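You operate a simulated robot arm through the tools that you are given. There is no shell and no other tool.

You run a simulated robot arm. Do the job below in one go: nothing can be reset, and whatever is moved stays where it is left.

Task
Cool the hot-air tool down, switch it off and fit the wide nozzle.
Fine: dial to COOL till the red lamp is out, then OFF, before you touch a nozzle; the round one goes on the steel plate. Set down upright: what you pick out.

Only the result counts: the job must be done as asked and must still hold three seconds after the hand-in. Knocking over, shifting, dropping, spilling or breaking anything else fails it.

Robot
A 7-joint arm with a two-finger parallel gripper, fixed in place. Base frame: the origin is on the floor under the middle of its stand, x ahead of it, y to its left, z up; the work surface is at about z = 0.854. Units: m, degrees, N and s.
It reaches about 1.479 m from its shoulder. Its first joint turns from -166.0 to 166.0 degrees. Payload 4.4 kg.
The tool frame sits at the grasp point between the pads (the TCP): z along the fingers, y along the line on which they close. The tips reach 0.023 m beyond it. Largest opening 0.094 m; finger width 0.038, thickness 0.01; the body of the gripper, 0.054 by 0.096 m, starts 0.039 m behind the TCP.
Orientation is told as [roll, pitch, yaw] about the base's x, y, z axes, in that order, counted from this pose: with the fingers straight down and closing along the base's y, the tool's x points along the base's -x, its y along +y and its z along -z.

Tools
- The arm moves only by the tool step_arm. Its argument "increments" is a list of rows, each a list of 7 numbers: the turn, a rotation vector about the tool's x, y, z in units of 8 degrees (1.0 is 8 degrees), then the shift along the tool's x, y, z in units of 25 mm (1.0 is 25 mm), then the closure, from 0 (fully open) to 1 (shut). In form: [[rx, ry, rz, x, y, z, hand], ...]. A call has 1 to 20 rows; each row shifts and turns the commanded pose from where the row before left it, along the tool's axes as they then stand. A call with a number of a shift or a turn outside -1 to 1 is refused whole. A row lasts 0.2 s, in which the tool goes at most 0.05 m and 8.6 degrees; a call with a longer step from one row to the next is refused whole, and so is a gripper value outside its range. A pose out of reach is approached as far as the arm can. The call stops where the force on the tool passes 40 N (or 10 N more than at its start, if that is more) or the arm is blocked; 0.2 s more then pass. Each finger travels about 0.072 m/s and halts on what it meets, pressing with about 24 N; the grip force reading is that of the motor and also rises with nothing between the fingers. The clock runs only during rows and for 0.2 s after the last one: add rows that do not move to give the fingers time. The reply holds the time, the measured pose of the TCP, the force on the tool along the base axes, the opening and the grip force, in the units named above and with some noise, with the torque about the TCP (base axes, N m) and any sound that the robot's microphone picked up.
- Cameras (640 x 400 px; columns grow to the right, rows downward): "scene" is fixed at [0.2213, -0.4988, 1.4795]; the picture's right is [0.66, -0.75, 0.00], its down [-0.27, -0.23, -0.94] and it looks along [0.71, 0.61, -0.35] (base axes); focal length 314 px, centre (320, 200). "wrist" rides on the gripper at [0.086, 0.016, -0.074] in the tool frame; the picture's right is [-0.18, 0.98, 0.00], its down [-0.58, -0.11, -0.81] and it looks along [-0.79, -0.15, 0.59] (tool axes); focal length 243 px, centre (320, 200). There is no depth. A picture from a camera that has moved, and an enlarged one, comes with that camera's place and axes in the base frame and with its lens.
- capture(camera): a new picture of that camera. No time passes.
- zoom(camera, box): a new picture of the part [left, top, right, bottom] of that camera's present view, enlarged. No time passes.
- hand_in(): hands the job in; it is judged then, once.

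Nothing tells you positions but the pictures and the camera data. Unless the task says otherwise, let go and move clear before handing in.

The tools are called as a command line: name --pt "numbers of a row" for each row, then --argument value for the rest, lists and objects as JSON in quotes. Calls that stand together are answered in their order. step_arm: Moves the arm, as the interface text tells. Its arguments: {"type":"object","properties":{"increments":{"type":"array","items":{"type":"array","items":{"type":"number"}}}},"required":["increments"]} The other tools are called the same way: capture (camera) takes a picture; zoom (camera, box) takes an enlarged picture of a part of a camera's view; hand_in () hands the job in.

At the start:

```text
time_s: 0.0
tcp_pos: [0.8613, -0.0289, 1.2741]
orientation: [0.0, 0.1, 0.0]
force: [-0.4, -0.1, -0.4]
torque: [0.0, 0.03, 0.0]
grip_width: 0.0941
gripper_force: 0.0
```

scene: 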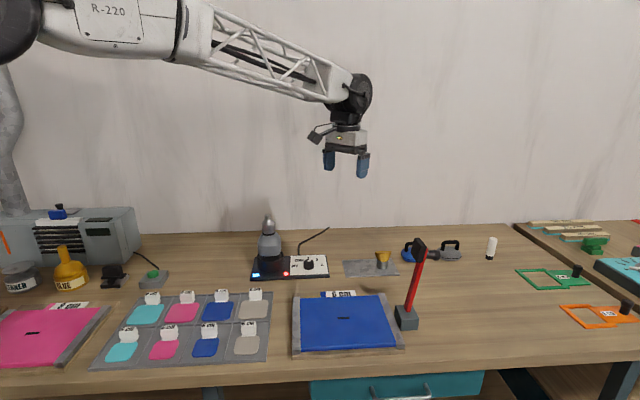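
wrist: 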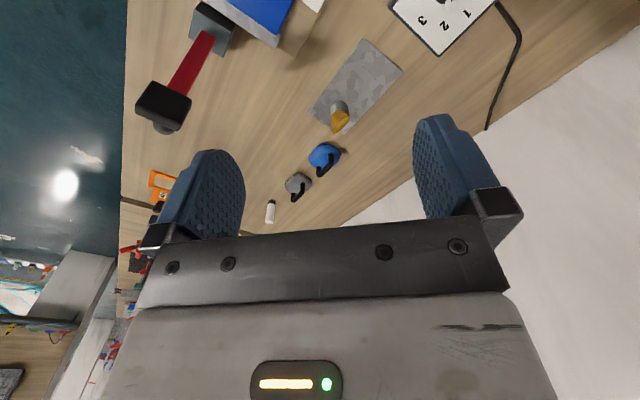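

I see a bench with the hot-air tool standing upright in its black base, a dial to its right, and a steel plate with a nozzle on it. I'll zoom in on these before moving.

zoom --camera "scene" --box '[230, 200, 430, 325]'

zoom --camera "scene" --box '[245, 205, 335, 285]'

zoom --camera "scene" --box '[335, 230, 505, 290]'

zoom --camera "wrist" --box '[250, 0, 530, 230]'

```text
3.20 times, centred on (330, 262) of scene
camera zoom: at [0.2213, -0.4988, 1.4795], right [0.66, -0.75, 0.0], down [-0.27, -0.23, -0.94], along [0.71, 0.61, -0.35], focal length 1004 px, centre (288, 0)
```

zoom: 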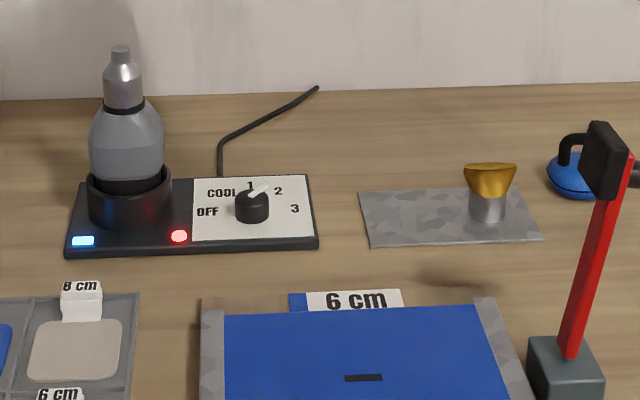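

```text
5.00 times, centred on (290, 245) of scene
camera zoom: at [0.2213, -0.4988, 1.4795], right [0.66, -0.75, 0.0], down [-0.27, -0.23, -0.94], along [0.71, 0.61, -0.35], focal length 1569 px, centre (470, -25)
```

zoom: 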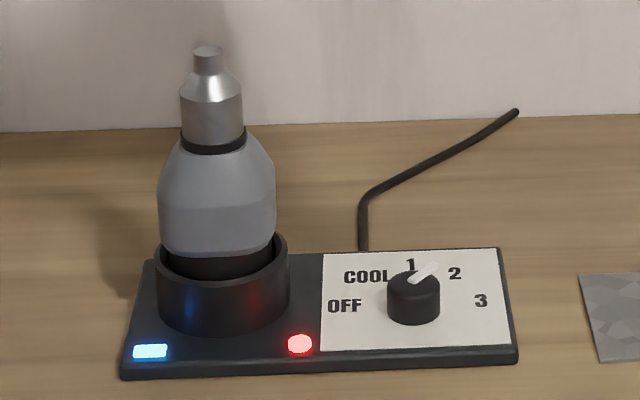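

```text
3.76 times, centred on (420, 260) of scene
camera zoom: at [0.2213, -0.4988, 1.4795], right [0.66, -0.75, 0.0], down [-0.27, -0.23, -0.94], along [0.71, 0.61, -0.35], focal length 1182 px, centre (-56, -26)
```

zoom: 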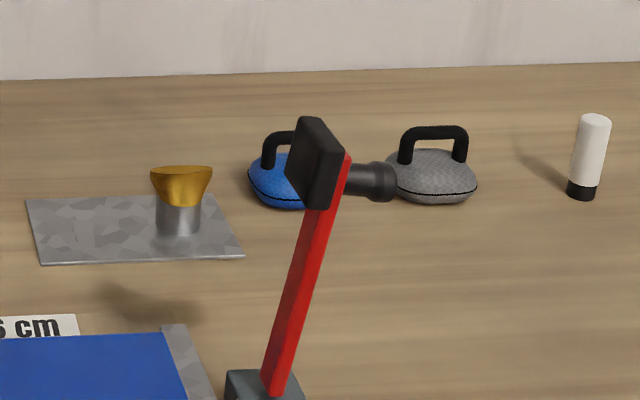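

```text
1.74 times, centred on (390, 115) of wrist
camera zoom: at [0.7746, -0.0124, 1.3485], right [0.18, 0.98, 0.0], down [0.58, -0.11, 0.81], along [0.79, -0.15, -0.59], focal length 422 px, centre (198, 348)
```

zoom: 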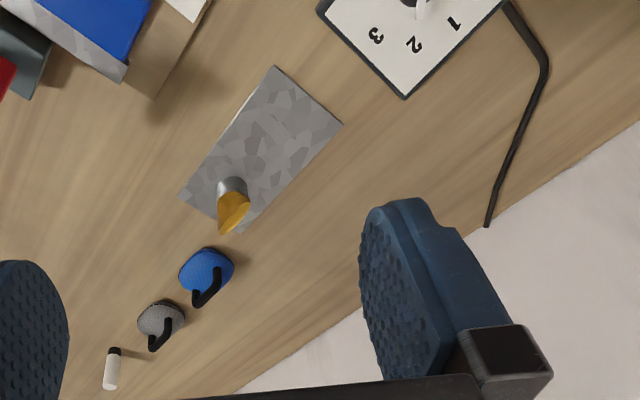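

The tool stands in its base at about (0.82, 0.25), with its round nozzle on top near z 1.00 to 1.07. The dial is at about (0.90, 0.145) pointing at 2, the red lamp is lit, and the wide nozzle is on the plate at about (1.09, -0.04). I'll move above the dial first for a closer look.

step_arm --pt "0 0 0 -0.156 0.696 0.8 0" --pt "0 0 0 -0.156 0.696 0.8 0" --pt "0 0 0 -0.156 0.696 0.8 0" --pt "0 0 0 -0.156 0.696 0.8 0" --pt "0 0 0 -0.156 0.696 0.8 0" --pt "0 0 0 -0.156 0.696 0.8 0" --pt "0 0 0 -0.156 0.696 0.8 0" --pt "0 0 0 -0.156 0.696 0.8 0" --pt "0 0 0 -0.156 0.696 0.8 0" --pt "0 0 0 -0.156 0.696 0.8 0" --pt "0 0 0 0 0 0 0"

capture --camera "wrist"

capture --camera "scene"

```text
time_s: 2.4
tcp_pos: [0.8986, 0.1485, 1.0744]
orientation: [-0.1, 0.0, 0.1]
force: [0.9, -0.5, -0.5]
torque: [-0.03, -0.02, 0.02]
grip_width: 0.094
gripper_force: 0.2
```

```text
taken
camera wrist: at [0.8121, 0.1637, 1.1481], right [0.18, 0.98, 0.0], down [0.58, -0.11, 0.81], along [0.79, -0.15, -0.59], focal length 243 px, centre (320, 200)
```

wrist: 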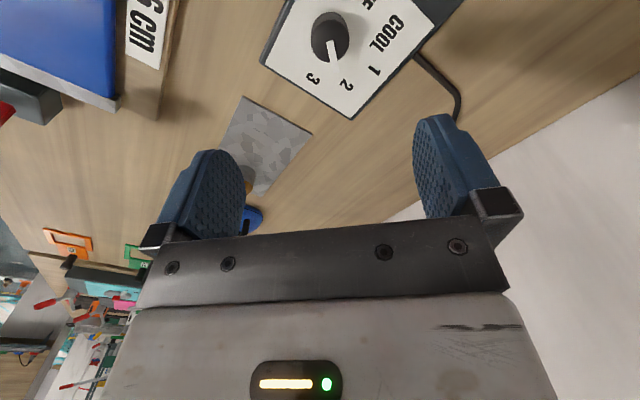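

```text
taken
```

scene: 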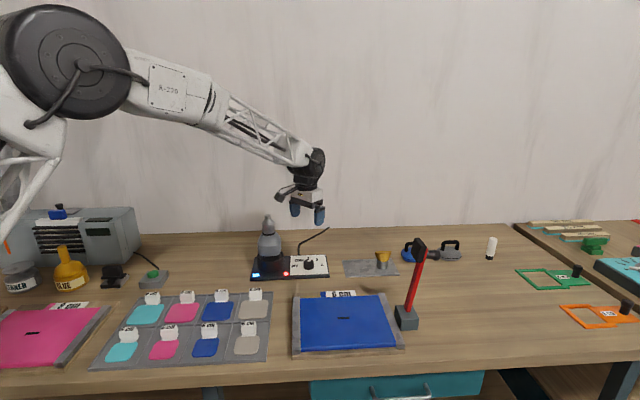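

The gripper is over the dial area at z 1.07, and the wrist view shows the knob. I'll enlarge it to read the pointer and locate the knob.

zoom --camera "wrist" --box '[250, 0, 450, 125]'

```text
3.20 times, centred on (350, 62) of wrist
camera zoom: at [0.8121, 0.1637, 1.1481], right [0.18, 0.98, 0.0], down [0.58, -0.11, 0.81], along [0.79, -0.15, -0.59], focal length 776 px, centre (224, 640)
```

zoom: 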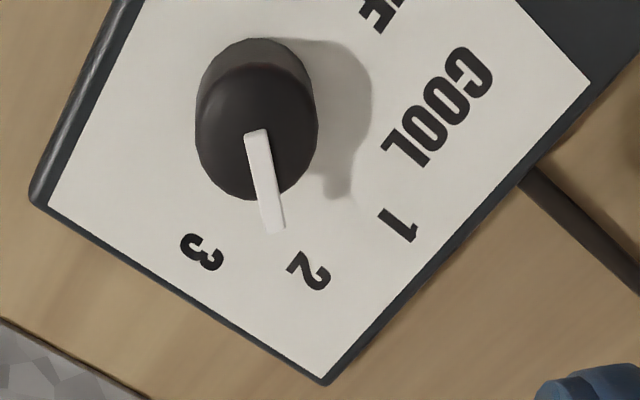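

The knob shows at about (0.905, 0.156), with the pointer at 2 along +x, across the closing line. I'll centre over it and come down part way.

step_arm --pt "0 0 0 -0.043 0.05 0.75 0" --pt "0 0 0 -0.043 0.05 0.75 0" --pt "0 0 0 -0.043 0.05 0.75 0" --pt "0 0 0 -0.043 0.05 0.75 0" --pt "0 0 0 -0.043 0.05 0.75 0" --pt "0 0 0 -0.043 0.05 0.75 0" --pt "0 0 0 0 0 0 0"

capture --camera "wrist"

zoom --camera "scene" --box '[230, 180, 350, 285]'

```text
time_s: 4.0
tcp_pos: [0.9062, 0.1515, 0.9608]
orientation: [0.0, 0.0, 0.0]
force: [0.1, -0.4, 0.1]
torque: [0.02, 0.04, -0.02]
grip_width: 0.0939
gripper_force: 0.1
```

```text
taken
camera wrist: at [0.8187, 0.1673, 1.0339], right [0.18, 0.98, 0.0], down [0.58, -0.11, 0.81], along [0.79, -0.15, -0.59], focal length 243 px, centre (320, 200)
```

wrist: 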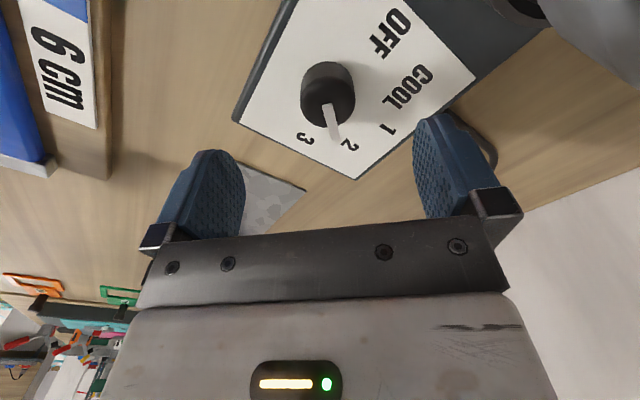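

```text
3.81 times, centred on (290, 232) of scene
camera zoom: at [0.2213, -0.4988, 1.4795], right [0.66, -0.75, 0.0], down [-0.27, -0.23, -0.94], along [0.71, 0.61, -0.35], focal length 1196 px, centre (434, 76)
```

zoom: 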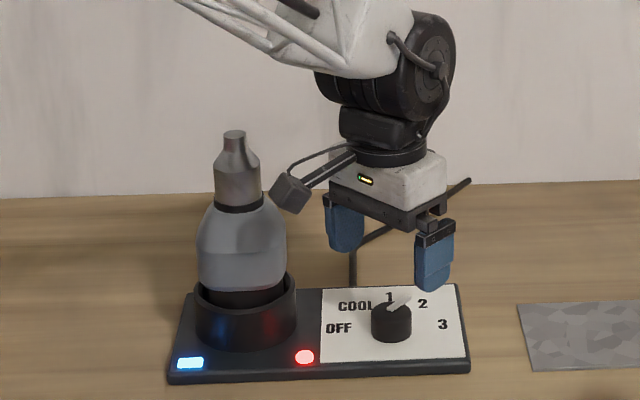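

The gripper is now close above the knob, and the wrist camera clears the gun by several centimetres. I'll enlarge the view to centre precisely.

zoom --camera "wrist" --box '[230, 0, 480, 190]'

```text
2.11 times, centred on (355, 95) of wrist
camera zoom: at [0.8187, 0.1673, 1.0339], right [0.18, 0.98, 0.0], down [0.58, -0.11, 0.81], along [0.79, -0.15, -0.59], focal length 511 px, centre (246, 421)
```

zoom: 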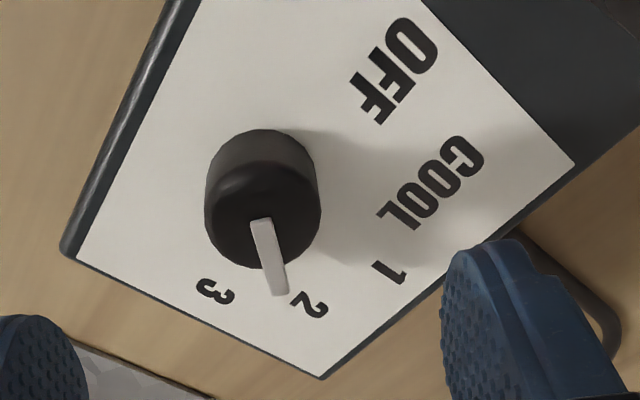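

The knob centre is about 5 mm to +y of the TCP, and its top is near z 0.895. I'll correct that and come lower, then check again.

step_arm --pt "0 0 0 -0.02 0.09 0.5 0" --pt "0 0 0 -0.02 0.09 0.5 0" --pt "0 0 0 0 0 0 0" --pt "0 0 0 0 0 0 0"

capture --camera "wrist"

zoom --camera "scene" --box '[230, 180, 350, 285]'

```text
time_s: 5.0
tcp_pos: [0.9073, 0.1576, 0.9361]
orientation: [0.0, 0.1, 0.0]
force: [-0.9, -0.2, 0.1]
torque: [-0.01, 0.0, -0.02]
grip_width: 0.0937
gripper_force: 0.0
```

```text
taken
camera wrist: at [0.821, 0.1727, 1.0084], right [0.18, 0.98, 0.0], down [0.58, -0.11, 0.81], along [0.79, -0.15, -0.59], focal length 243 px, centre (320, 200)
```

wrist: 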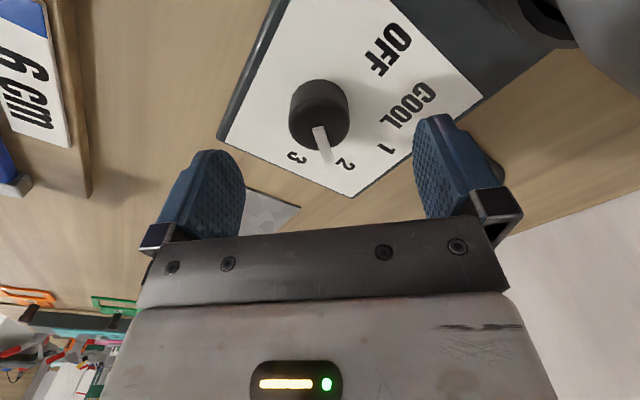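

```text
3.81 times, centred on (290, 232) of scene
camera zoom: at [0.2213, -0.4988, 1.4795], right [0.66, -0.75, 0.0], down [-0.27, -0.23, -0.94], along [0.71, 0.61, -0.35], focal length 1196 px, centre (434, 76)
```

zoom: 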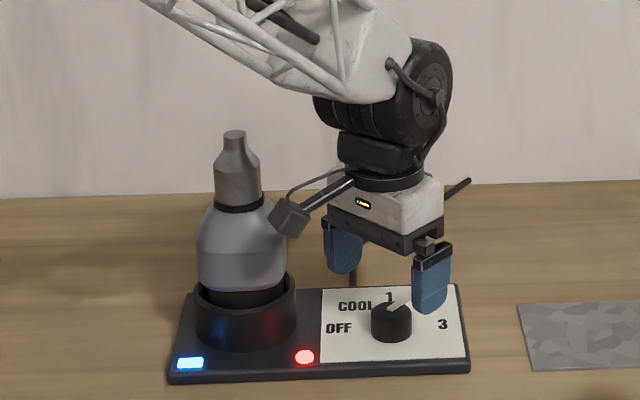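

The knob is now centred left to right. I'll enlarge once more to settle the fore-aft offset before gripping.

zoom --camera "wrist" --box '[240, 60, 400, 160]'

```text
4.00 times, centred on (320, 110) of wrist
camera zoom: at [0.821, 0.1727, 1.0084], right [0.18, 0.98, 0.0], down [0.58, -0.11, 0.81], along [0.79, -0.15, -0.59], focal length 970 px, centre (320, 560)
```

zoom: 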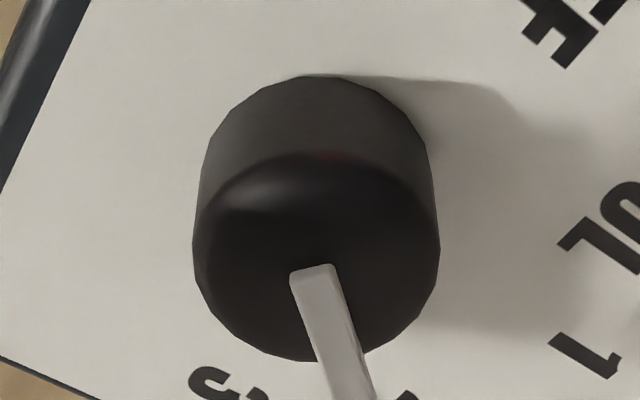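

The knob's base is near z 0.867 and its top near 0.891, with the TCP centred over it. I'll come down to z 0.896 and close gently on the knob.

step_arm --pt "0 0 0 0 0 0.53 0" --pt "0 0 0 0 0 0.53 0" --pt "0 0 0 0 0 0.53 0" --pt "0 0 0 0 0 0 0" --pt "0 0 0 0 0 0 0.3" --pt "0 0 0 0 0 0 0.5" --pt "0 0 0 0 0 0 0.7" --pt "0 0 0 0 0 0 0.7" --pt "0 0 0 0 0 0 0.7"

capture --camera "wrist"

zoom --camera "scene" --box '[230, 180, 350, 285]'

```text
time_s: 7.0
tcp_pos: [0.9052, 0.1548, 0.8967]
orientation: [0.0, 0.0, -0.2]
force: [-1.1, -26.4, 1.4]
torque: [-0.65, 0.03, -0.11]
grip_width: 0.0366
gripper_force: 45.0
```

```text
taken
camera wrist: at [0.8197, 0.1714, 0.9708], right [0.18, 0.98, 0.0], down [0.58, -0.11, 0.81], along [0.79, -0.15, -0.59], focal length 243 px, centre (320, 200)
```

wrist: 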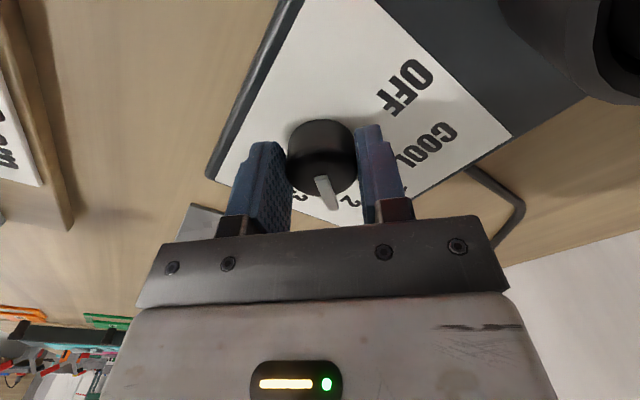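

```text
3.81 times, centred on (290, 232) of scene
camera zoom: at [0.2213, -0.4988, 1.4795], right [0.66, -0.75, 0.0], down [-0.27, -0.23, -0.94], along [0.71, 0.61, -0.35], focal length 1196 px, centre (434, 76)
```

zoom: 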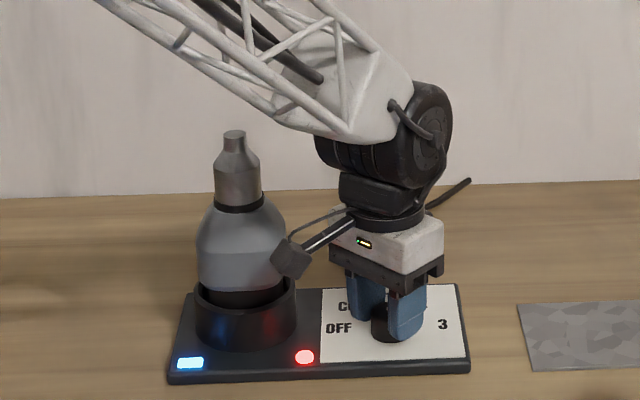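

The knob is gripped at 36.6 mm, but there is a 26 N side load along -y. I'll ease the tool about 2 mm to -y before turning.

step_arm --pt "0 0 0 0 -0.06 0 0.7" --pt "0 0 0 0 0 0 0.7"

```text
time_s: 7.6
tcp_pos: [0.907, 0.1546, 0.8969]
orientation: [0.0, 0.1, 0.0]
force: [-8.8, -5.8, -4.3]
torque: [-0.13, -0.08, -0.03]
grip_width: 0.0366
gripper_force: 45.1
```

The side load is down to a few newtons. I'll turn the knob counter-clockwise toward COOL, first by about half the way.

step_arm --pt "0 0 -0.8 0 0 0 0.7" --pt "0 0 -0.8 0 0 0 0.7" --pt "0 0 -0.8 0 0 0 0.7" --pt "0 0 -0.8 0 0 0 0.7" --pt "0 0 -0.8 0 0 0 0.7" --pt "0 0 0 0 0 0 0.7"

capture --camera "wrist"

zoom --camera "scene" --box '[230, 180, 350, 285]'

```text
time_s: 8.3
tcp_pos: [0.9069, 0.1543, 0.8975]
orientation: [0.0, 0.1, 14.1]
force: [-8.3, -8.3, 3.9]
torque: [-0.43, 0.01, -0.04]
grip_width: 0.0366
gripper_force: 45.1
stopped in row 3: the force on the tool passed its limit at 40 N (the readings are from after the stop); the commanded pose is now the measured one
```

```text
taken
camera wrist: at [0.8189, 0.1485, 0.9708], right [-0.06, 1.0, 0.0], down [0.59, 0.04, 0.81], along [0.8, 0.05, -0.59], focal length 243 px, centre (320, 200)
```

wrist: 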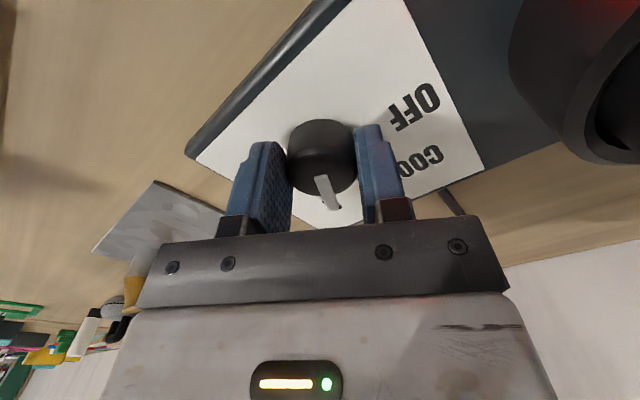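

```text
3.81 times, centred on (290, 232) of scene
camera zoom: at [0.2213, -0.4988, 1.4795], right [0.66, -0.75, 0.0], down [-0.27, -0.23, -0.94], along [0.71, 0.61, -0.35], focal length 1196 px, centre (434, 76)
```

zoom: 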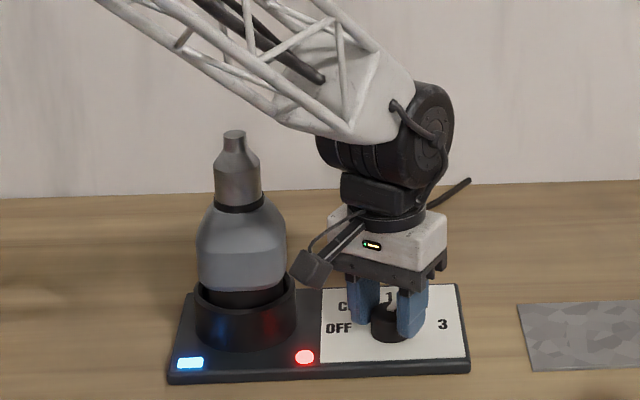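

The knob turned with the fingers by about 14 degrees before the force limit stopped the move. I'll go on more slowly in small steps.

step_arm --pt "0 0 -0.3 0 0 0 0.7" --pt "0 0 -0.3 0 0 0 0.7" --pt "0 0 -0.3 0 0 0 0.7" --pt "0 0 -0.3 0 0 0 0.7" --pt "0 0 -0.3 0 0 0 0.7" --pt "0 0 -0.3 0 0 0 0.7" --pt "0 0 -0.3 0 0 0 0.7" --pt "0 0 -0.3 0 0 0 0.7" --pt "0 0 0 0 0 0 0.7"

```text
time_s: 9.3
tcp_pos: [0.9063, 0.154, 0.896]
orientation: [-0.1, 0.1, 23.7]
force: [-4.9, -10.6, 4.7]
torque: [-0.56, 0.11, -0.01]
grip_width: 0.0364
gripper_force: 45.1
stopped in row 5: the force on the tool passed its limit at 42 N (the readings are from after the stop); the commanded pose is now the measured one
```

The knob moved another 10 degrees, and the side load builds with the turn, so the tool axis must be slightly off the knob axis. I'll turn a little and read the force to find the offset.

step_arm --pt "0 0 -0.25 0 0 0 0.7" --pt "0 0 -0.25 0 0 0 0.7" --pt "0 0 -0.25 0 0 0 0.7"

capture --camera "wrist"

```text
time_s: 10.1
tcp_pos: [0.9075, 0.1536, 0.8969]
orientation: [0.0, 0.0, 29.8]
force: [-12.1, -35.6, 3.9]
torque: [-1.08, 0.71, -0.15]
grip_width: 0.0368
gripper_force: 44.9
```

```text
taken
camera wrist: at [0.8242, 0.1239, 0.9709], right [-0.33, 0.95, 0.0], down [0.56, 0.19, 0.81], along [0.76, 0.26, -0.59], focal length 243 px, centre (320, 200)
```

wrist: 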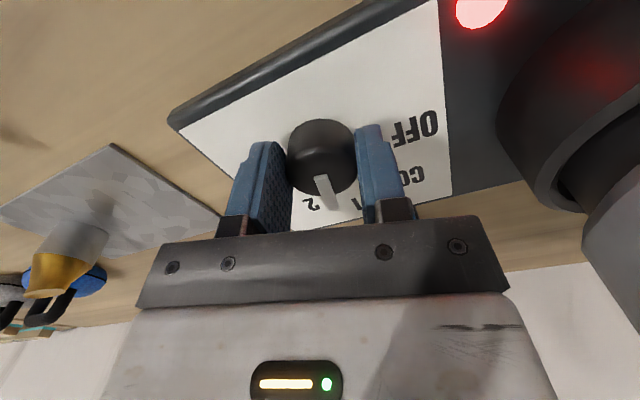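

The side load reads (-12, -36) N at yaw 30. I'll ease the tool about 2.7 mm along that force and see whether it clears.

step_arm --pt "0 0 0 0.04 -0.035 0 0.7" --pt "0 0 0 0.04 -0.035 0 0.7" --pt "0 0 0 0 0 0 0.7"

```text
time_s: 10.9
tcp_pos: [0.9072, 0.153, 0.8982]
orientation: [-0.1, 0.0, 29.7]
force: [6.9, 12.2, -9.3]
torque: [0.44, -0.35, 0.07]
grip_width: 0.0366
gripper_force: 45.0
```

The arm is stiff here, at about 20 N/mm, and I slightly over-corrected. I'll centre the load and turn another 6 degrees to see how the force changes.

step_arm --pt "0 0 0 -0.024 0.014 0 0.7" --pt "0 0 0 0 0 0 0.7"

step_arm --pt "0 0 -0.25 0 0 0 0.7" --pt "0 0 -0.25 0 0 0 0.7" --pt "0 0 -0.25 0 0 0 0.7" --pt "0 0 0 0 0 0 0.7"

```text
time_s: 11.5
tcp_pos: [0.9068, 0.1528, 0.8973]
orientation: [0.0, 0.1, 29.7]
force: [7.9, 29.2, -12.1]
torque: [0.89, -0.56, 0.11]
grip_width: 0.0367
gripper_force: 44.7
```

```text
time_s: 12.5
tcp_pos: [0.9074, 0.1526, 0.8978]
orientation: [-0.1, 0.1, 35.7]
force: [17.9, 32.0, -6.5]
torque: [0.68, -0.41, 0.05]
grip_width: 0.0366
gripper_force: 45.2
```

The force lags the motion, so I need to let it settle before judging. I'll move about 1 mm back toward +y and wait.

step_arm --pt "0 0 0 -0.04 0.021 0 0.7" --pt "0 0 0 0 0 0 0.7" --pt "0 0 0 0 0 0 0.7" --pt "0 0 0 0 0 0 0.7"

```text
time_s: 13.5
tcp_pos: [0.9068, 0.1538, 0.8964]
orientation: [0.0, -0.1, 35.7]
force: [25.7, -5.0, 6.4]
torque: [-0.19, -0.52, -0.1]
grip_width: 0.0364
gripper_force: 45.2
```

The y load is gone and about 26 N remains along x. I'll relieve that and continue turning in slow steps.

step_arm --pt "0 0 0 -0.02 -0.02 0 0.7" --pt "0 0 0 0 0 0 0.7" --pt "0 0 -0.25 0 0 0 0.7" --pt "0 0 -0.25 0 0 0 0.7" --pt "0 0 -0.25 0 0 0 0.7" --pt "0 0 -0.25 0 0 0 0.7" --pt "0 0 0 0 0 0 0.7"

```text
time_s: 14.4
tcp_pos: [0.9081, 0.1524, 0.8974]
orientation: [-0.1, 0.2, 37.4]
force: [-6.2, -7.1, 4.8]
torque: [-0.54, 0.16, 0.03]
grip_width: 0.0364
gripper_force: 44.9
stopped in row 4: the force on the tool passed its limit at 40 N (the readings are from after the stop); the commanded pose is now the measured one
```

The load has relaxed again at yaw 37. I'll keep turning in short bursts from this relaxed state.

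step_arm --pt "0 0 -0.5 0 0 0 0.7" --pt "0 0 -0.5 0 0 0 0.7" --pt "0 0 -0.5 0 0 0 0.7"

```text
time_s: 15.2
tcp_pos: [0.9089, 0.1513, 0.8984]
orientation: [-0.1, 0.1, 49.2]
force: [16.0, -29.9, 1.9]
torque: [-0.62, -0.46, -0.16]
grip_width: 0.0369
gripper_force: 45.0
```

The drift fits a knob axis about 5 mm ahead of the TCP. I'll relieve the load, then turn on while moving the TCP around the knob's true axis.

step_arm --pt "0 0 0 0.014 -0.039 0 0.7" --pt "0 0 -0.4 0 -0.011 0 0.7" --pt "0 0 -0.4 0 -0.011 0 0.7" --pt "0 0 -0.4 0 -0.011 0 0.7" --pt "0 0 0 0 0 0 0.7"

capture --camera "wrist"

zoom --camera "scene" --box '[230, 180, 350, 285]'

```text
time_s: 16.4
tcp_pos: [0.9095, 0.1504, 0.8985]
orientation: [-0.1, 0.0, 59.0]
force: [-0.2, -20.7, 21.0]
torque: [-0.74, 0.15, -0.1]
grip_width: 0.0364
gripper_force: 44.6
```

```text
taken
camera wrist: at [0.8506, 0.0847, 0.9708], right [-0.75, 0.66, 0.0], down [0.39, 0.44, 0.81], along [0.54, 0.6, -0.59], focal length 243 px, centre (320, 200)
```

wrist: 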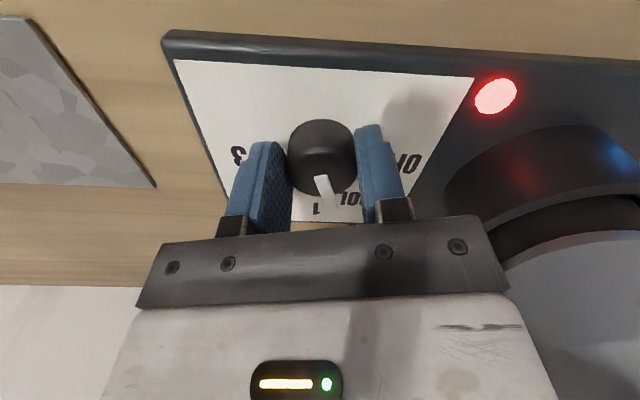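

```text
3.81 times, centred on (290, 232) of scene
camera zoom: at [0.2213, -0.4988, 1.4795], right [0.66, -0.75, 0.0], down [-0.27, -0.23, -0.94], along [0.71, 0.61, -0.35], focal length 1196 px, centre (434, 76)
```

zoom: 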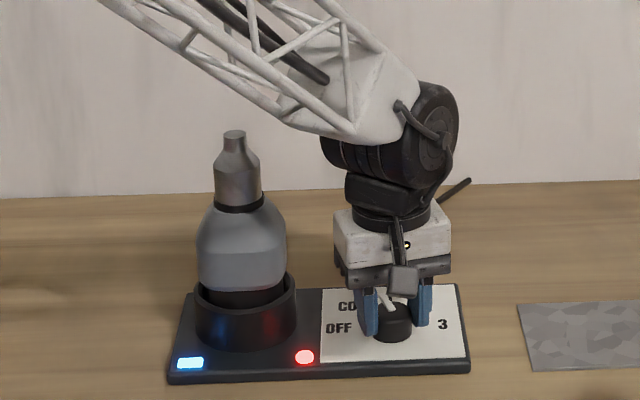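

The turn is going smoothly: yaw 59, the pointer is between 1 and COOL, and the box has not moved. I'll turn another 14 degrees or so.

step_arm --pt "0 0 0 0.02 -0.012 -0.02 0.7" --pt "0 0 -0.4 0 -0.011 0 0.7" --pt "0 0 -0.4 0 -0.011 0 0.7" --pt "0 0 -0.4 0 -0.011 0 0.7" --pt "0 0 -0.4 0 -0.011 0 0.7" --pt "0 0 0 0 0 0 0.7"

capture --camera "wrist"

zoom --camera "scene" --box '[230, 180, 350, 285]'

```text
time_s: 17.8
tcp_pos: [0.9112, 0.1498, 0.8968]
orientation: [0.0, 0.1, 71.8]
force: [2.5, 25.6, 12.8]
torque: [0.93, -0.15, 0.03]
grip_width: 0.0367
gripper_force: 45.1
```

```text
taken
camera wrist: at [0.868, 0.0728, 0.9709], right [-0.88, 0.48, 0.0], down [0.29, 0.52, 0.81], along [0.39, 0.71, -0.59], focal length 243 px, centre (320, 200)
```

wrist: 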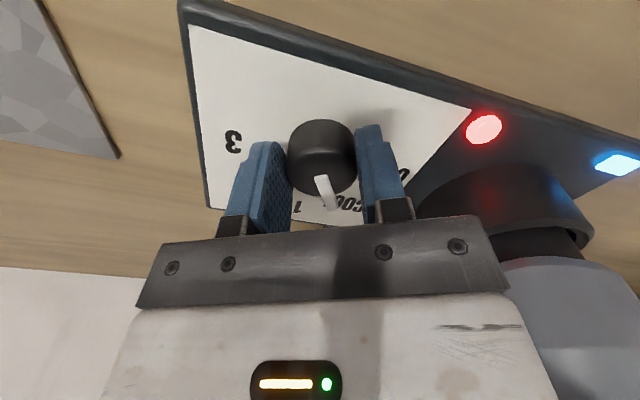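

```text
3.81 times, centred on (290, 232) of scene
camera zoom: at [0.2213, -0.4988, 1.4795], right [0.66, -0.75, 0.0], down [-0.27, -0.23, -0.94], along [0.71, 0.61, -0.35], focal length 1196 px, centre (434, 76)
```

zoom: 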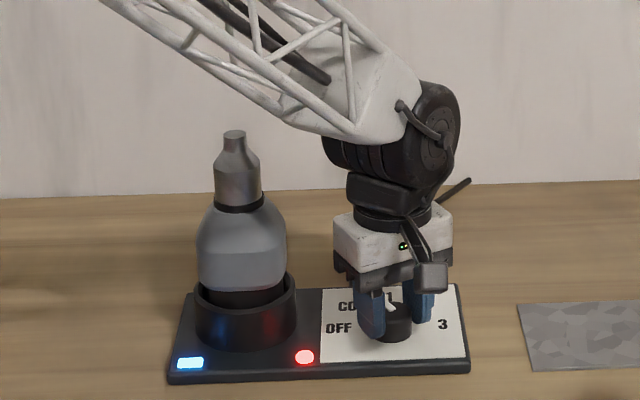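

Yaw is 72, so the knob has turned about 72 degrees. I'll relieve the load, turn 4 degrees more, then release and rise to read the dial.

step_arm --pt "0 0 0 -0.027 0.009 -0.01 0.7" --pt "0 0 -0.25 0 -0.0067 0 0.7" --pt "0 0 -0.25 0 -0.0067 0 0.7" --pt "0 0 0 0 0 0 0.7"

```text
time_s: 18.8
tcp_pos: [0.9114, 0.1502, 0.8972]
orientation: [0.0, 0.1, 75.7]
force: [10.7, 20.5, 5.3]
torque: [0.35, -0.21, -0.05]
grip_width: 0.0365
gripper_force: 45.0
```

The knob is at about 76 degrees of turn. I'll open the fingers and rise straight up to look at the pointer.

step_arm --pt "0 0 0 0 0 0 0.5" --pt "0 0 0 0 0 0 0.2" --pt "0 0 0 0 0 0 0" --pt "0 0 0 0 0 0 0" --pt "0 0 0 0 0 -0.6 0" --pt "0 0 0 0 0 -0.8 0" --pt "0 0 0 0 0 -0.8 0" --pt "0 0 0 0 0 -0.8 0" --pt "0 0 0 0 0 0 0"

capture --camera "wrist"

zoom --camera "scene" --box '[245, 205, 335, 285]'

```text
time_s: 20.8
tcp_pos: [0.9114, 0.149, 0.9721]
orientation: [0.2, 0.1, 75.8]
force: [0.6, 0.0, -0.7]
torque: [-0.01, -0.01, 0.02]
grip_width: 0.0939
gripper_force: 0.1
```

```text
taken
camera wrist: at [0.8742, 0.0692, 1.0451], right [-0.91, 0.42, 0.0], down [0.25, 0.54, 0.81], along [0.34, 0.73, -0.59], focal length 243 px, centre (320, 200)
```

wrist: 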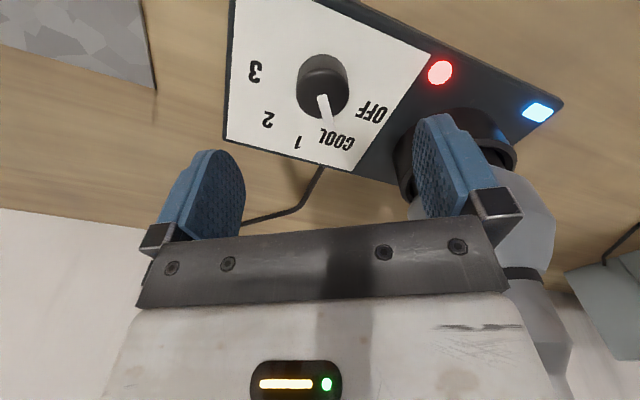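

```text
5.00 times, centred on (290, 245) of scene
camera zoom: at [0.2213, -0.4988, 1.4795], right [0.66, -0.75, 0.0], down [-0.27, -0.23, -0.94], along [0.71, 0.61, -0.35], focal length 1569 px, centre (470, -25)
```

zoom: 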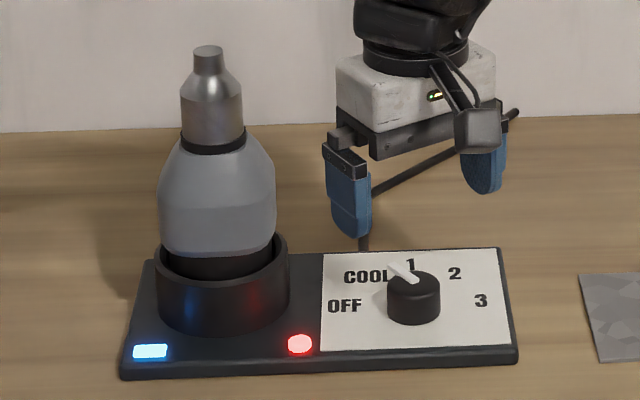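

The pointer now leans toward COOL and the lamp is still red. I'll enlarge the wrist view to measure the pointer against the COOL mark.

zoom --camera "wrist" --box '[220, 0, 460, 170]'

```text
2.35 times, centred on (340, 85) of wrist
camera zoom: at [0.8742, 0.0692, 1.0451], right [-0.91, 0.42, 0.0], down [0.25, 0.54, 0.81], along [0.34, 0.73, -0.59], focal length 571 px, centre (273, 471)
```

zoom: 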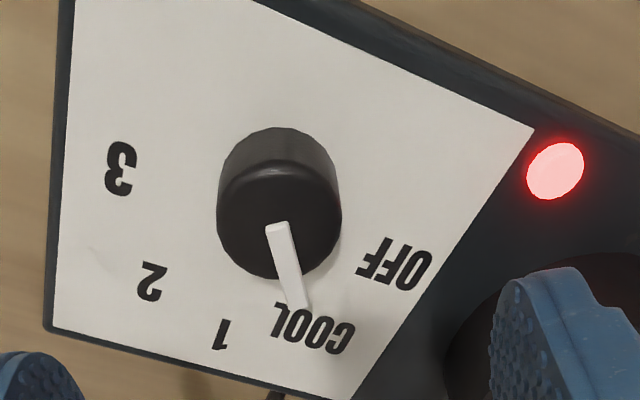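

By measurement the pointer is at about 79 degrees in the base frame, while COOL, mirrored from the starting 2 position, should sit at about 86 to 87. I'll re-centre (about 4 mm forward), regrip and add about 8.5 degrees.

step_arm --pt "0 0 0 -0.16 0.03 0 0" --pt "0 0 0 0 0 0.75 0" --pt "0 0 0 0 0 0.75 0" --pt "0 0 0 0 0 0.75 0" --pt "0 0 0 0 0 0.73 0" --pt "0 0 0 0 0 0 0" --pt "0 0 0 0 0 0 0.3" --pt "0 0 0 0 0 0 0.5" --pt "0 0 0 0 0 0 0.65" --pt "0 0 0 0 0 0 0.65" --pt "0 0 0 0 0 0 0.65"

```text
time_s: 23.2
tcp_pos: [0.9115, 0.1533, 0.8981]
orientation: [0.0, 0.0, 75.7]
force: [11.4, -4.8, -1.8]
torque: [-0.01, -0.2, -0.02]
grip_width: 0.0378
gripper_force: 5.8
```

The fingers are nearly closed, with low side forces. I'll finish the grip and turn about 8.5 degrees more.

step_arm --pt "0 0 0 0 -0.012 0 0.7" --pt "0 0 0 0 0 0 0.7"

step_arm --pt "0 0 -0.27 0 0 0 0.7" --pt "0 0 -0.27 0 0 0 0.7" --pt "0 0 -0.27 0 0 0 0.7" --pt "0 0 -0.27 0 0 0 0.7" --pt "0 0 0 0 0 0 0.7"

```text
time_s: 23.8
tcp_pos: [0.911, 0.154, 0.8979]
orientation: [0.1, 0.1, 75.8]
force: [22.0, -9.0, -1.0]
torque: [0.11, -0.58, -0.05]
grip_width: 0.0379
gripper_force: 11.2
```

```text
time_s: 25.0
tcp_pos: [0.9119, 0.1557, 0.8975]
orientation: [-0.1, 0.1, 84.4]
force: [24.9, -5.6, 2.9]
torque: [-0.02, -0.6, -0.02]
grip_width: 0.0368
gripper_force: 45.4
```

Yaw is 84.4 and the grip only firmed up part way, so I'll check the pointer from the wrist camera now, then release and look.

step_arm --pt "0 0 0 0 0 0 0.5" --pt "0 0 0 0 0 0 0.2" --pt "0 0 0 0 0 0 0" --pt "0 0 0 0 0 0 0" --pt "0 0 0 0 0 -0.6 0" --pt "0 0 0 0 0 -0.8 0" --pt "0 0 0 0 0 -0.8 0" --pt "0 0 0 0 0 -0.8 0" --pt "0 0 0 0 0 0 0"

zoom --camera "wrist" --box '[220, 0, 460, 170]'

zoom --camera "scene" --box '[245, 205, 335, 285]'

```text
time_s: 27.0
tcp_pos: [0.9128, 0.1553, 0.972]
orientation: [0.1, 0.0, 84.4]
force: [-0.7, 0.0, 0.4]
torque: [0.01, 0.0, -0.04]
grip_width: 0.0942
gripper_force: 0.0
```

```text
2.35 times, centred on (340, 85) of wrist
camera zoom: at [0.8869, 0.0704, 1.0459], right [-0.96, 0.28, 0.0], down [0.17, 0.57, 0.81], along [0.22, 0.77, -0.59], focal length 571 px, centre (273, 471)
```

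zoom: 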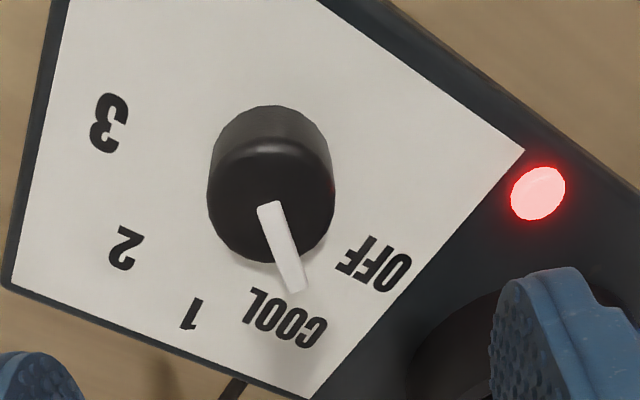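

```text
5.00 times, centred on (290, 245) of scene
camera zoom: at [0.2213, -0.4988, 1.4795], right [0.66, -0.75, 0.0], down [-0.27, -0.23, -0.94], along [0.71, 0.61, -0.35], focal length 1569 px, centre (470, -25)
```

zoom: 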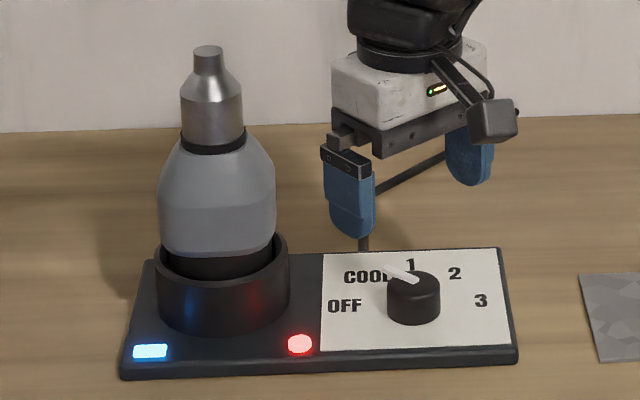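

The pointer now reads about 91 degrees, slightly past the middle of COOL but well nearer it than OFF. I'll wait a few seconds and look at the lamp.

step_arm --pt "0 0 0 0 0 0 0" --pt "0 0 0 0 0 0 0" --pt "0 0 0 0 0 0 0" --pt "0 0 0 0 0 0 0" --pt "0 0 0 0 0 0 0" --pt "0 0 0 0 0 0 0" --pt "0 0 0 0 0 0 0" --pt "0 0 0 0 0 0 0" --pt "0 0 0 0 0 0 0" --pt "0 0 0 0 0 0 0" --pt "0 0 0 0 0 0 0" --pt "0 0 0 0 0 0 0" --pt "0 0 0 0 0 0 0" --pt "0 0 0 0 0 0 0" --pt "0 0 0 0 0 0 0" --pt "0 0 0 0 0 0 0" --pt "0 0 0 0 0 0 0" --pt "0 0 0 0 0 0 0" --pt "0 0 0 0 0 0 0" --pt "0 0 0 0 0 0 0"

zoom --camera "scene" --box '[250, 240, 330, 285]'

zoom --camera "wrist" --box '[260, 20, 380, 140]'

```text
time_s: 31.2
tcp_pos: [0.9121, 0.156, 0.9719]
orientation: [0.0, 0.1, 84.3]
force: [-1.8, -0.1, 1.6]
torque: [0.03, 0.03, 0.03]
grip_width: 0.0941
gripper_force: 0.0
```

```text
8.00 times, centred on (290, 262) of scene
camera zoom: at [0.2213, -0.4988, 1.4795], right [0.66, -0.75, 0.0], down [-0.27, -0.23, -0.94], along [0.71, 0.61, -0.35], focal length 2511 px, centre (560, -300)
```

zoom: 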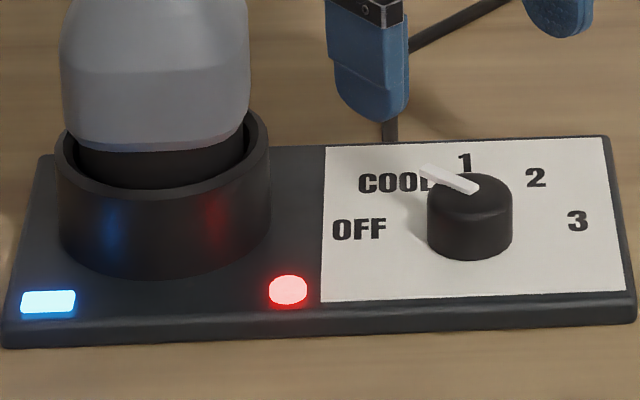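

```text
3.33 times, centred on (320, 80) of wrist
camera zoom: at [0.8869, 0.0704, 1.0458], right [-0.96, 0.28, 0.0], down [0.17, 0.57, 0.81], along [0.22, 0.77, -0.59], focal length 809 px, centre (320, 600)
```

zoom: 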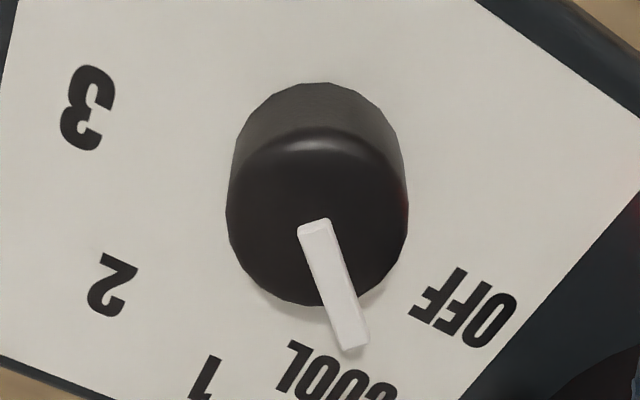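

The lamp is still red at 31 s. I'll give it another 12 seconds of cooling time before deciding whether to adjust the dial.

step_arm --pt "0 0 0 0 0 0 0" --pt "0 0 0 0 0 0 0" --pt "0 0 0 0 0 0 0" --pt "0 0 0 0 0 0 0" --pt "0 0 0 0 0 0 0" --pt "0 0 0 0 0 0 0" --pt "0 0 0 0 0 0 0" --pt "0 0 0 0 0 0 0" --pt "0 0 0 0 0 0 0" --pt "0 0 0 0 0 0 0" --pt "0 0 0 0 0 0 0" --pt "0 0 0 0 0 0 0" --pt "0 0 0 0 0 0 0" --pt "0 0 0 0 0 0 0" --pt "0 0 0 0 0 0 0" --pt "0 0 0 0 0 0 0" --pt "0 0 0 0 0 0 0" --pt "0 0 0 0 0 0 0" --pt "0 0 0 0 0 0 0" --pt "0 0 0 0 0 0 0"

step_arm --pt "0 0 0 0 0 0 0" --pt "0 0 0 0 0 0 0" --pt "0 0 0 0 0 0 0" --pt "0 0 0 0 0 0 0" --pt "0 0 0 0 0 0 0" --pt "0 0 0 0 0 0 0" --pt "0 0 0 0 0 0 0" --pt "0 0 0 0 0 0 0" --pt "0 0 0 0 0 0 0" --pt "0 0 0 0 0 0 0" --pt "0 0 0 0 0 0 0" --pt "0 0 0 0 0 0 0" --pt "0 0 0 0 0 0 0" --pt "0 0 0 0 0 0 0" --pt "0 0 0 0 0 0 0" --pt "0 0 0 0 0 0 0" --pt "0 0 0 0 0 0 0" --pt "0 0 0 0 0 0 0" --pt "0 0 0 0 0 0 0" --pt "0 0 0 0 0 0 0"

step_arm --pt "0 0 0 0 0 0 0" --pt "0 0 0 0 0 0 0" --pt "0 0 0 0 0 0 0" --pt "0 0 0 0 0 0 0" --pt "0 0 0 0 0 0 0" --pt "0 0 0 0 0 0 0" --pt "0 0 0 0 0 0 0" --pt "0 0 0 0 0 0 0" --pt "0 0 0 0 0 0 0" --pt "0 0 0 0 0 0 0" --pt "0 0 0 0 0 0 0" --pt "0 0 0 0 0 0 0" --pt "0 0 0 0 0 0 0" --pt "0 0 0 0 0 0 0" --pt "0 0 0 0 0 0 0" --pt "0 0 0 0 0 0 0" --pt "0 0 0 0 0 0 0" --pt "0 0 0 0 0 0 0" --pt "0 0 0 0 0 0 0" --pt "0 0 0 0 0 0 0"

zoom --camera "scene" --box '[250, 240, 330, 285]'

```text
time_s: 35.4
tcp_pos: [0.9125, 0.1555, 0.9718]
orientation: [0.0, 0.1, 84.4]
force: [0.6, -0.2, -0.2]
torque: [-0.02, -0.01, 0.01]
grip_width: 0.0941
gripper_force: 0.2
```

```text
time_s: 39.6
tcp_pos: [0.9104, 0.1561, 0.9722]
orientation: [0.1, 0.1, 84.4]
force: [-1.1, 0.1, -0.3]
torque: [-0.03, 0.03, 0.0]
grip_width: 0.0937
gripper_force: 0.0
```

```text
time_s: 43.8
tcp_pos: [0.9118, 0.1565, 0.9724]
orientation: [0.0, 0.0, 84.4]
force: [0.1, -0.1, -0.6]
torque: [-0.01, -0.01, 0.0]
grip_width: 0.0942
gripper_force: 0.1
```

```text
8.00 times, centred on (290, 262) of scene
camera zoom: at [0.2213, -0.4988, 1.4795], right [0.66, -0.75, 0.0], down [-0.27, -0.23, -0.94], along [0.71, 0.61, -0.35], focal length 2511 px, centre (560, -300)
```

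zoom: 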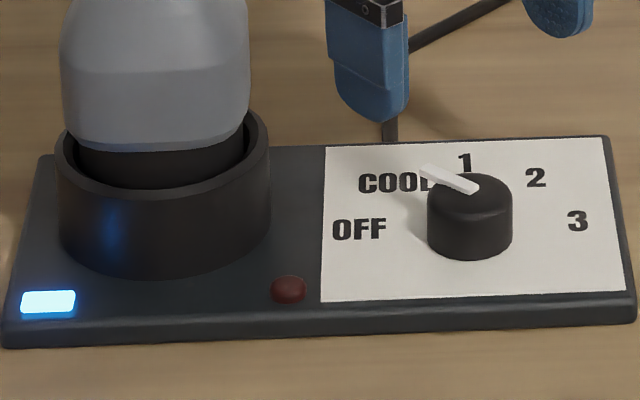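

The red lamp is out. Next I'll regrip the knob and turn it on from COOL to OFF, about 40 degrees counter-clockwise.

step_arm --pt "0 0 0 0 -0.028 0 0" --pt "0 0 0 0 0 0.75 0" --pt "0 0 0 0 0 0.75 0" --pt "0 0 0 0 0 0.75 0" --pt "0 0 0 0 0 0.75 0" --pt "0 0 0 0 0 0 0" --pt "0 0 0 0 0 0 0.3" --pt "0 0 0 0 0 0 0.5" --pt "0 0 0 0 0 0 0.7" --pt "0 0 0 0 0 0 0.7" --pt "0 0 0 0 0 0 0.7" --pt "0 0 0 0 0 0 0.7"

```text
time_s: 46.4
tcp_pos: [0.9118, 0.1548, 0.8978]
orientation: [-0.1, 0.2, 84.4]
force: [13.8, -0.8, -8.2]
torque: [-0.07, -0.58, 0.02]
grip_width: 0.0368
gripper_force: 44.8
stopped in row 12: the force on the tool passed its limit at 41 N (the readings are from after the stop); the commanded pose is now the measured one
```

The knob is gripped and the load has relaxed to 14 N. I'll turn in slow steps toward OFF.

step_arm --pt "0 0 0 0 -0.016 0 0.7" --pt "0 0 -0.3 0 0 0 0.7" --pt "0 0 -0.3 0 0 0 0.7" --pt "0 0 -0.3 0 0 0 0.7" --pt "0 0 -0.3 0 0 0 0.7" --pt "0 0 0 0 0 0 0.7"

```text
time_s: 47.8
tcp_pos: [0.9114, 0.1547, 0.8977]
orientation: [-0.1, 0.1, 94.0]
force: [22.6, -12.6, -2.9]
torque: [-0.13, -0.57, -0.03]
grip_width: 0.0366
gripper_force: 45.1
```

Yaw is 94 with moderate load. I'll ease it slightly and continue.

step_arm --pt "0 0 0 0.014 -0.023 0 0.7" --pt "0 0 -0.3 0 0 0 0.7" --pt "0 0 -0.3 0 0 0 0.7" --pt "0 0 -0.3 0 0 0 0.7" --pt "0 0 -0.3 0 0 0 0.7" --pt "0 0 0 0 0 0 0.7"

```text
time_s: 49.2
tcp_pos: [0.9118, 0.1551, 0.8996]
orientation: [0.0, 0.1, 103.7]
force: [5.6, -0.5, 1.1]
torque: [0.12, -0.11, 0.01]
grip_width: 0.0364
gripper_force: 45.0
```

Forces are now near zero, so the axis is well centred. I'll continue another 20 degrees.

step_arm --pt "0 0 -0.3 0 0 0 0.7" --pt "0 0 -0.3 0 0 0 0.7" --pt "0 0 -0.3 0 0 0 0.7" --pt "0 0 -0.3 0 0 0 0.7" --pt "0 0 -0.3 0 0 0 0.7" --pt "0 0 -0.3 0 0 0 0.7" --pt "0 0 -0.3 0 0 0 0.7" --pt "0 0 -0.3 0 0 0 0.7" --pt "0 0 0 0 0 0 0.7"

zoom --camera "scene" --box '[245, 205, 335, 285]'

zoom --camera "wrist" --box '[220, 40, 460, 230]'

```text
time_s: 51.2
tcp_pos: [0.9128, 0.154, 0.8986]
orientation: [0.0, 0.1, 122.8]
force: [-5.9, -1.0, -4.7]
torque: [-0.03, 0.17, -0.31]
grip_width: 0.0367
gripper_force: 45.0
```

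```text
5.00 times, centred on (290, 245) of scene
camera zoom: at [0.2213, -0.4988, 1.4795], right [0.66, -0.75, 0.0], down [-0.27, -0.23, -0.94], along [0.71, 0.61, -0.35], focal length 1569 px, centre (470, -25)
```

zoom: 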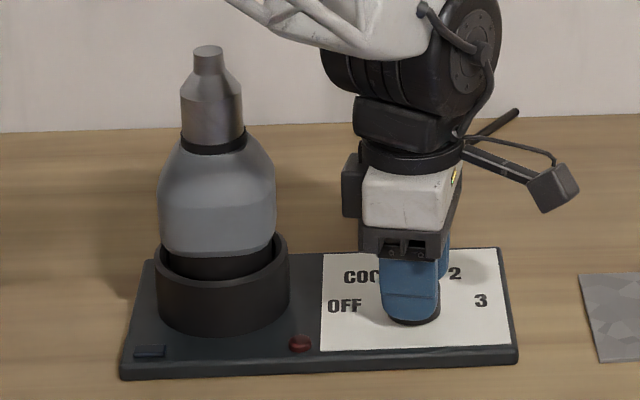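

```text
2.11 times, centred on (340, 135) of wrist
camera zoom: at [0.946, 0.0724, 0.9725], right [-0.93, -0.38, 0.0], down [-0.22, 0.55, 0.81], along [-0.3, 0.75, -0.59], focal length 511 px, centre (278, 337)
```

zoom: 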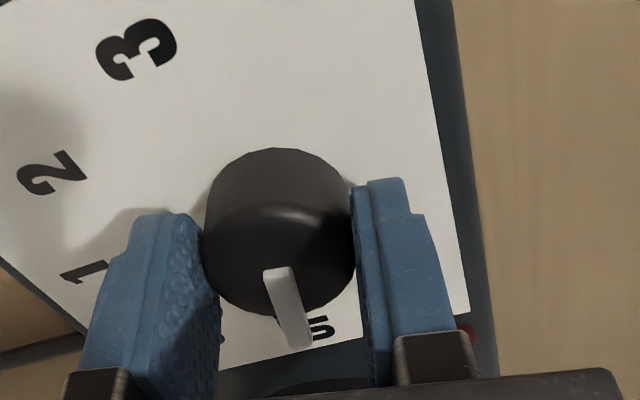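

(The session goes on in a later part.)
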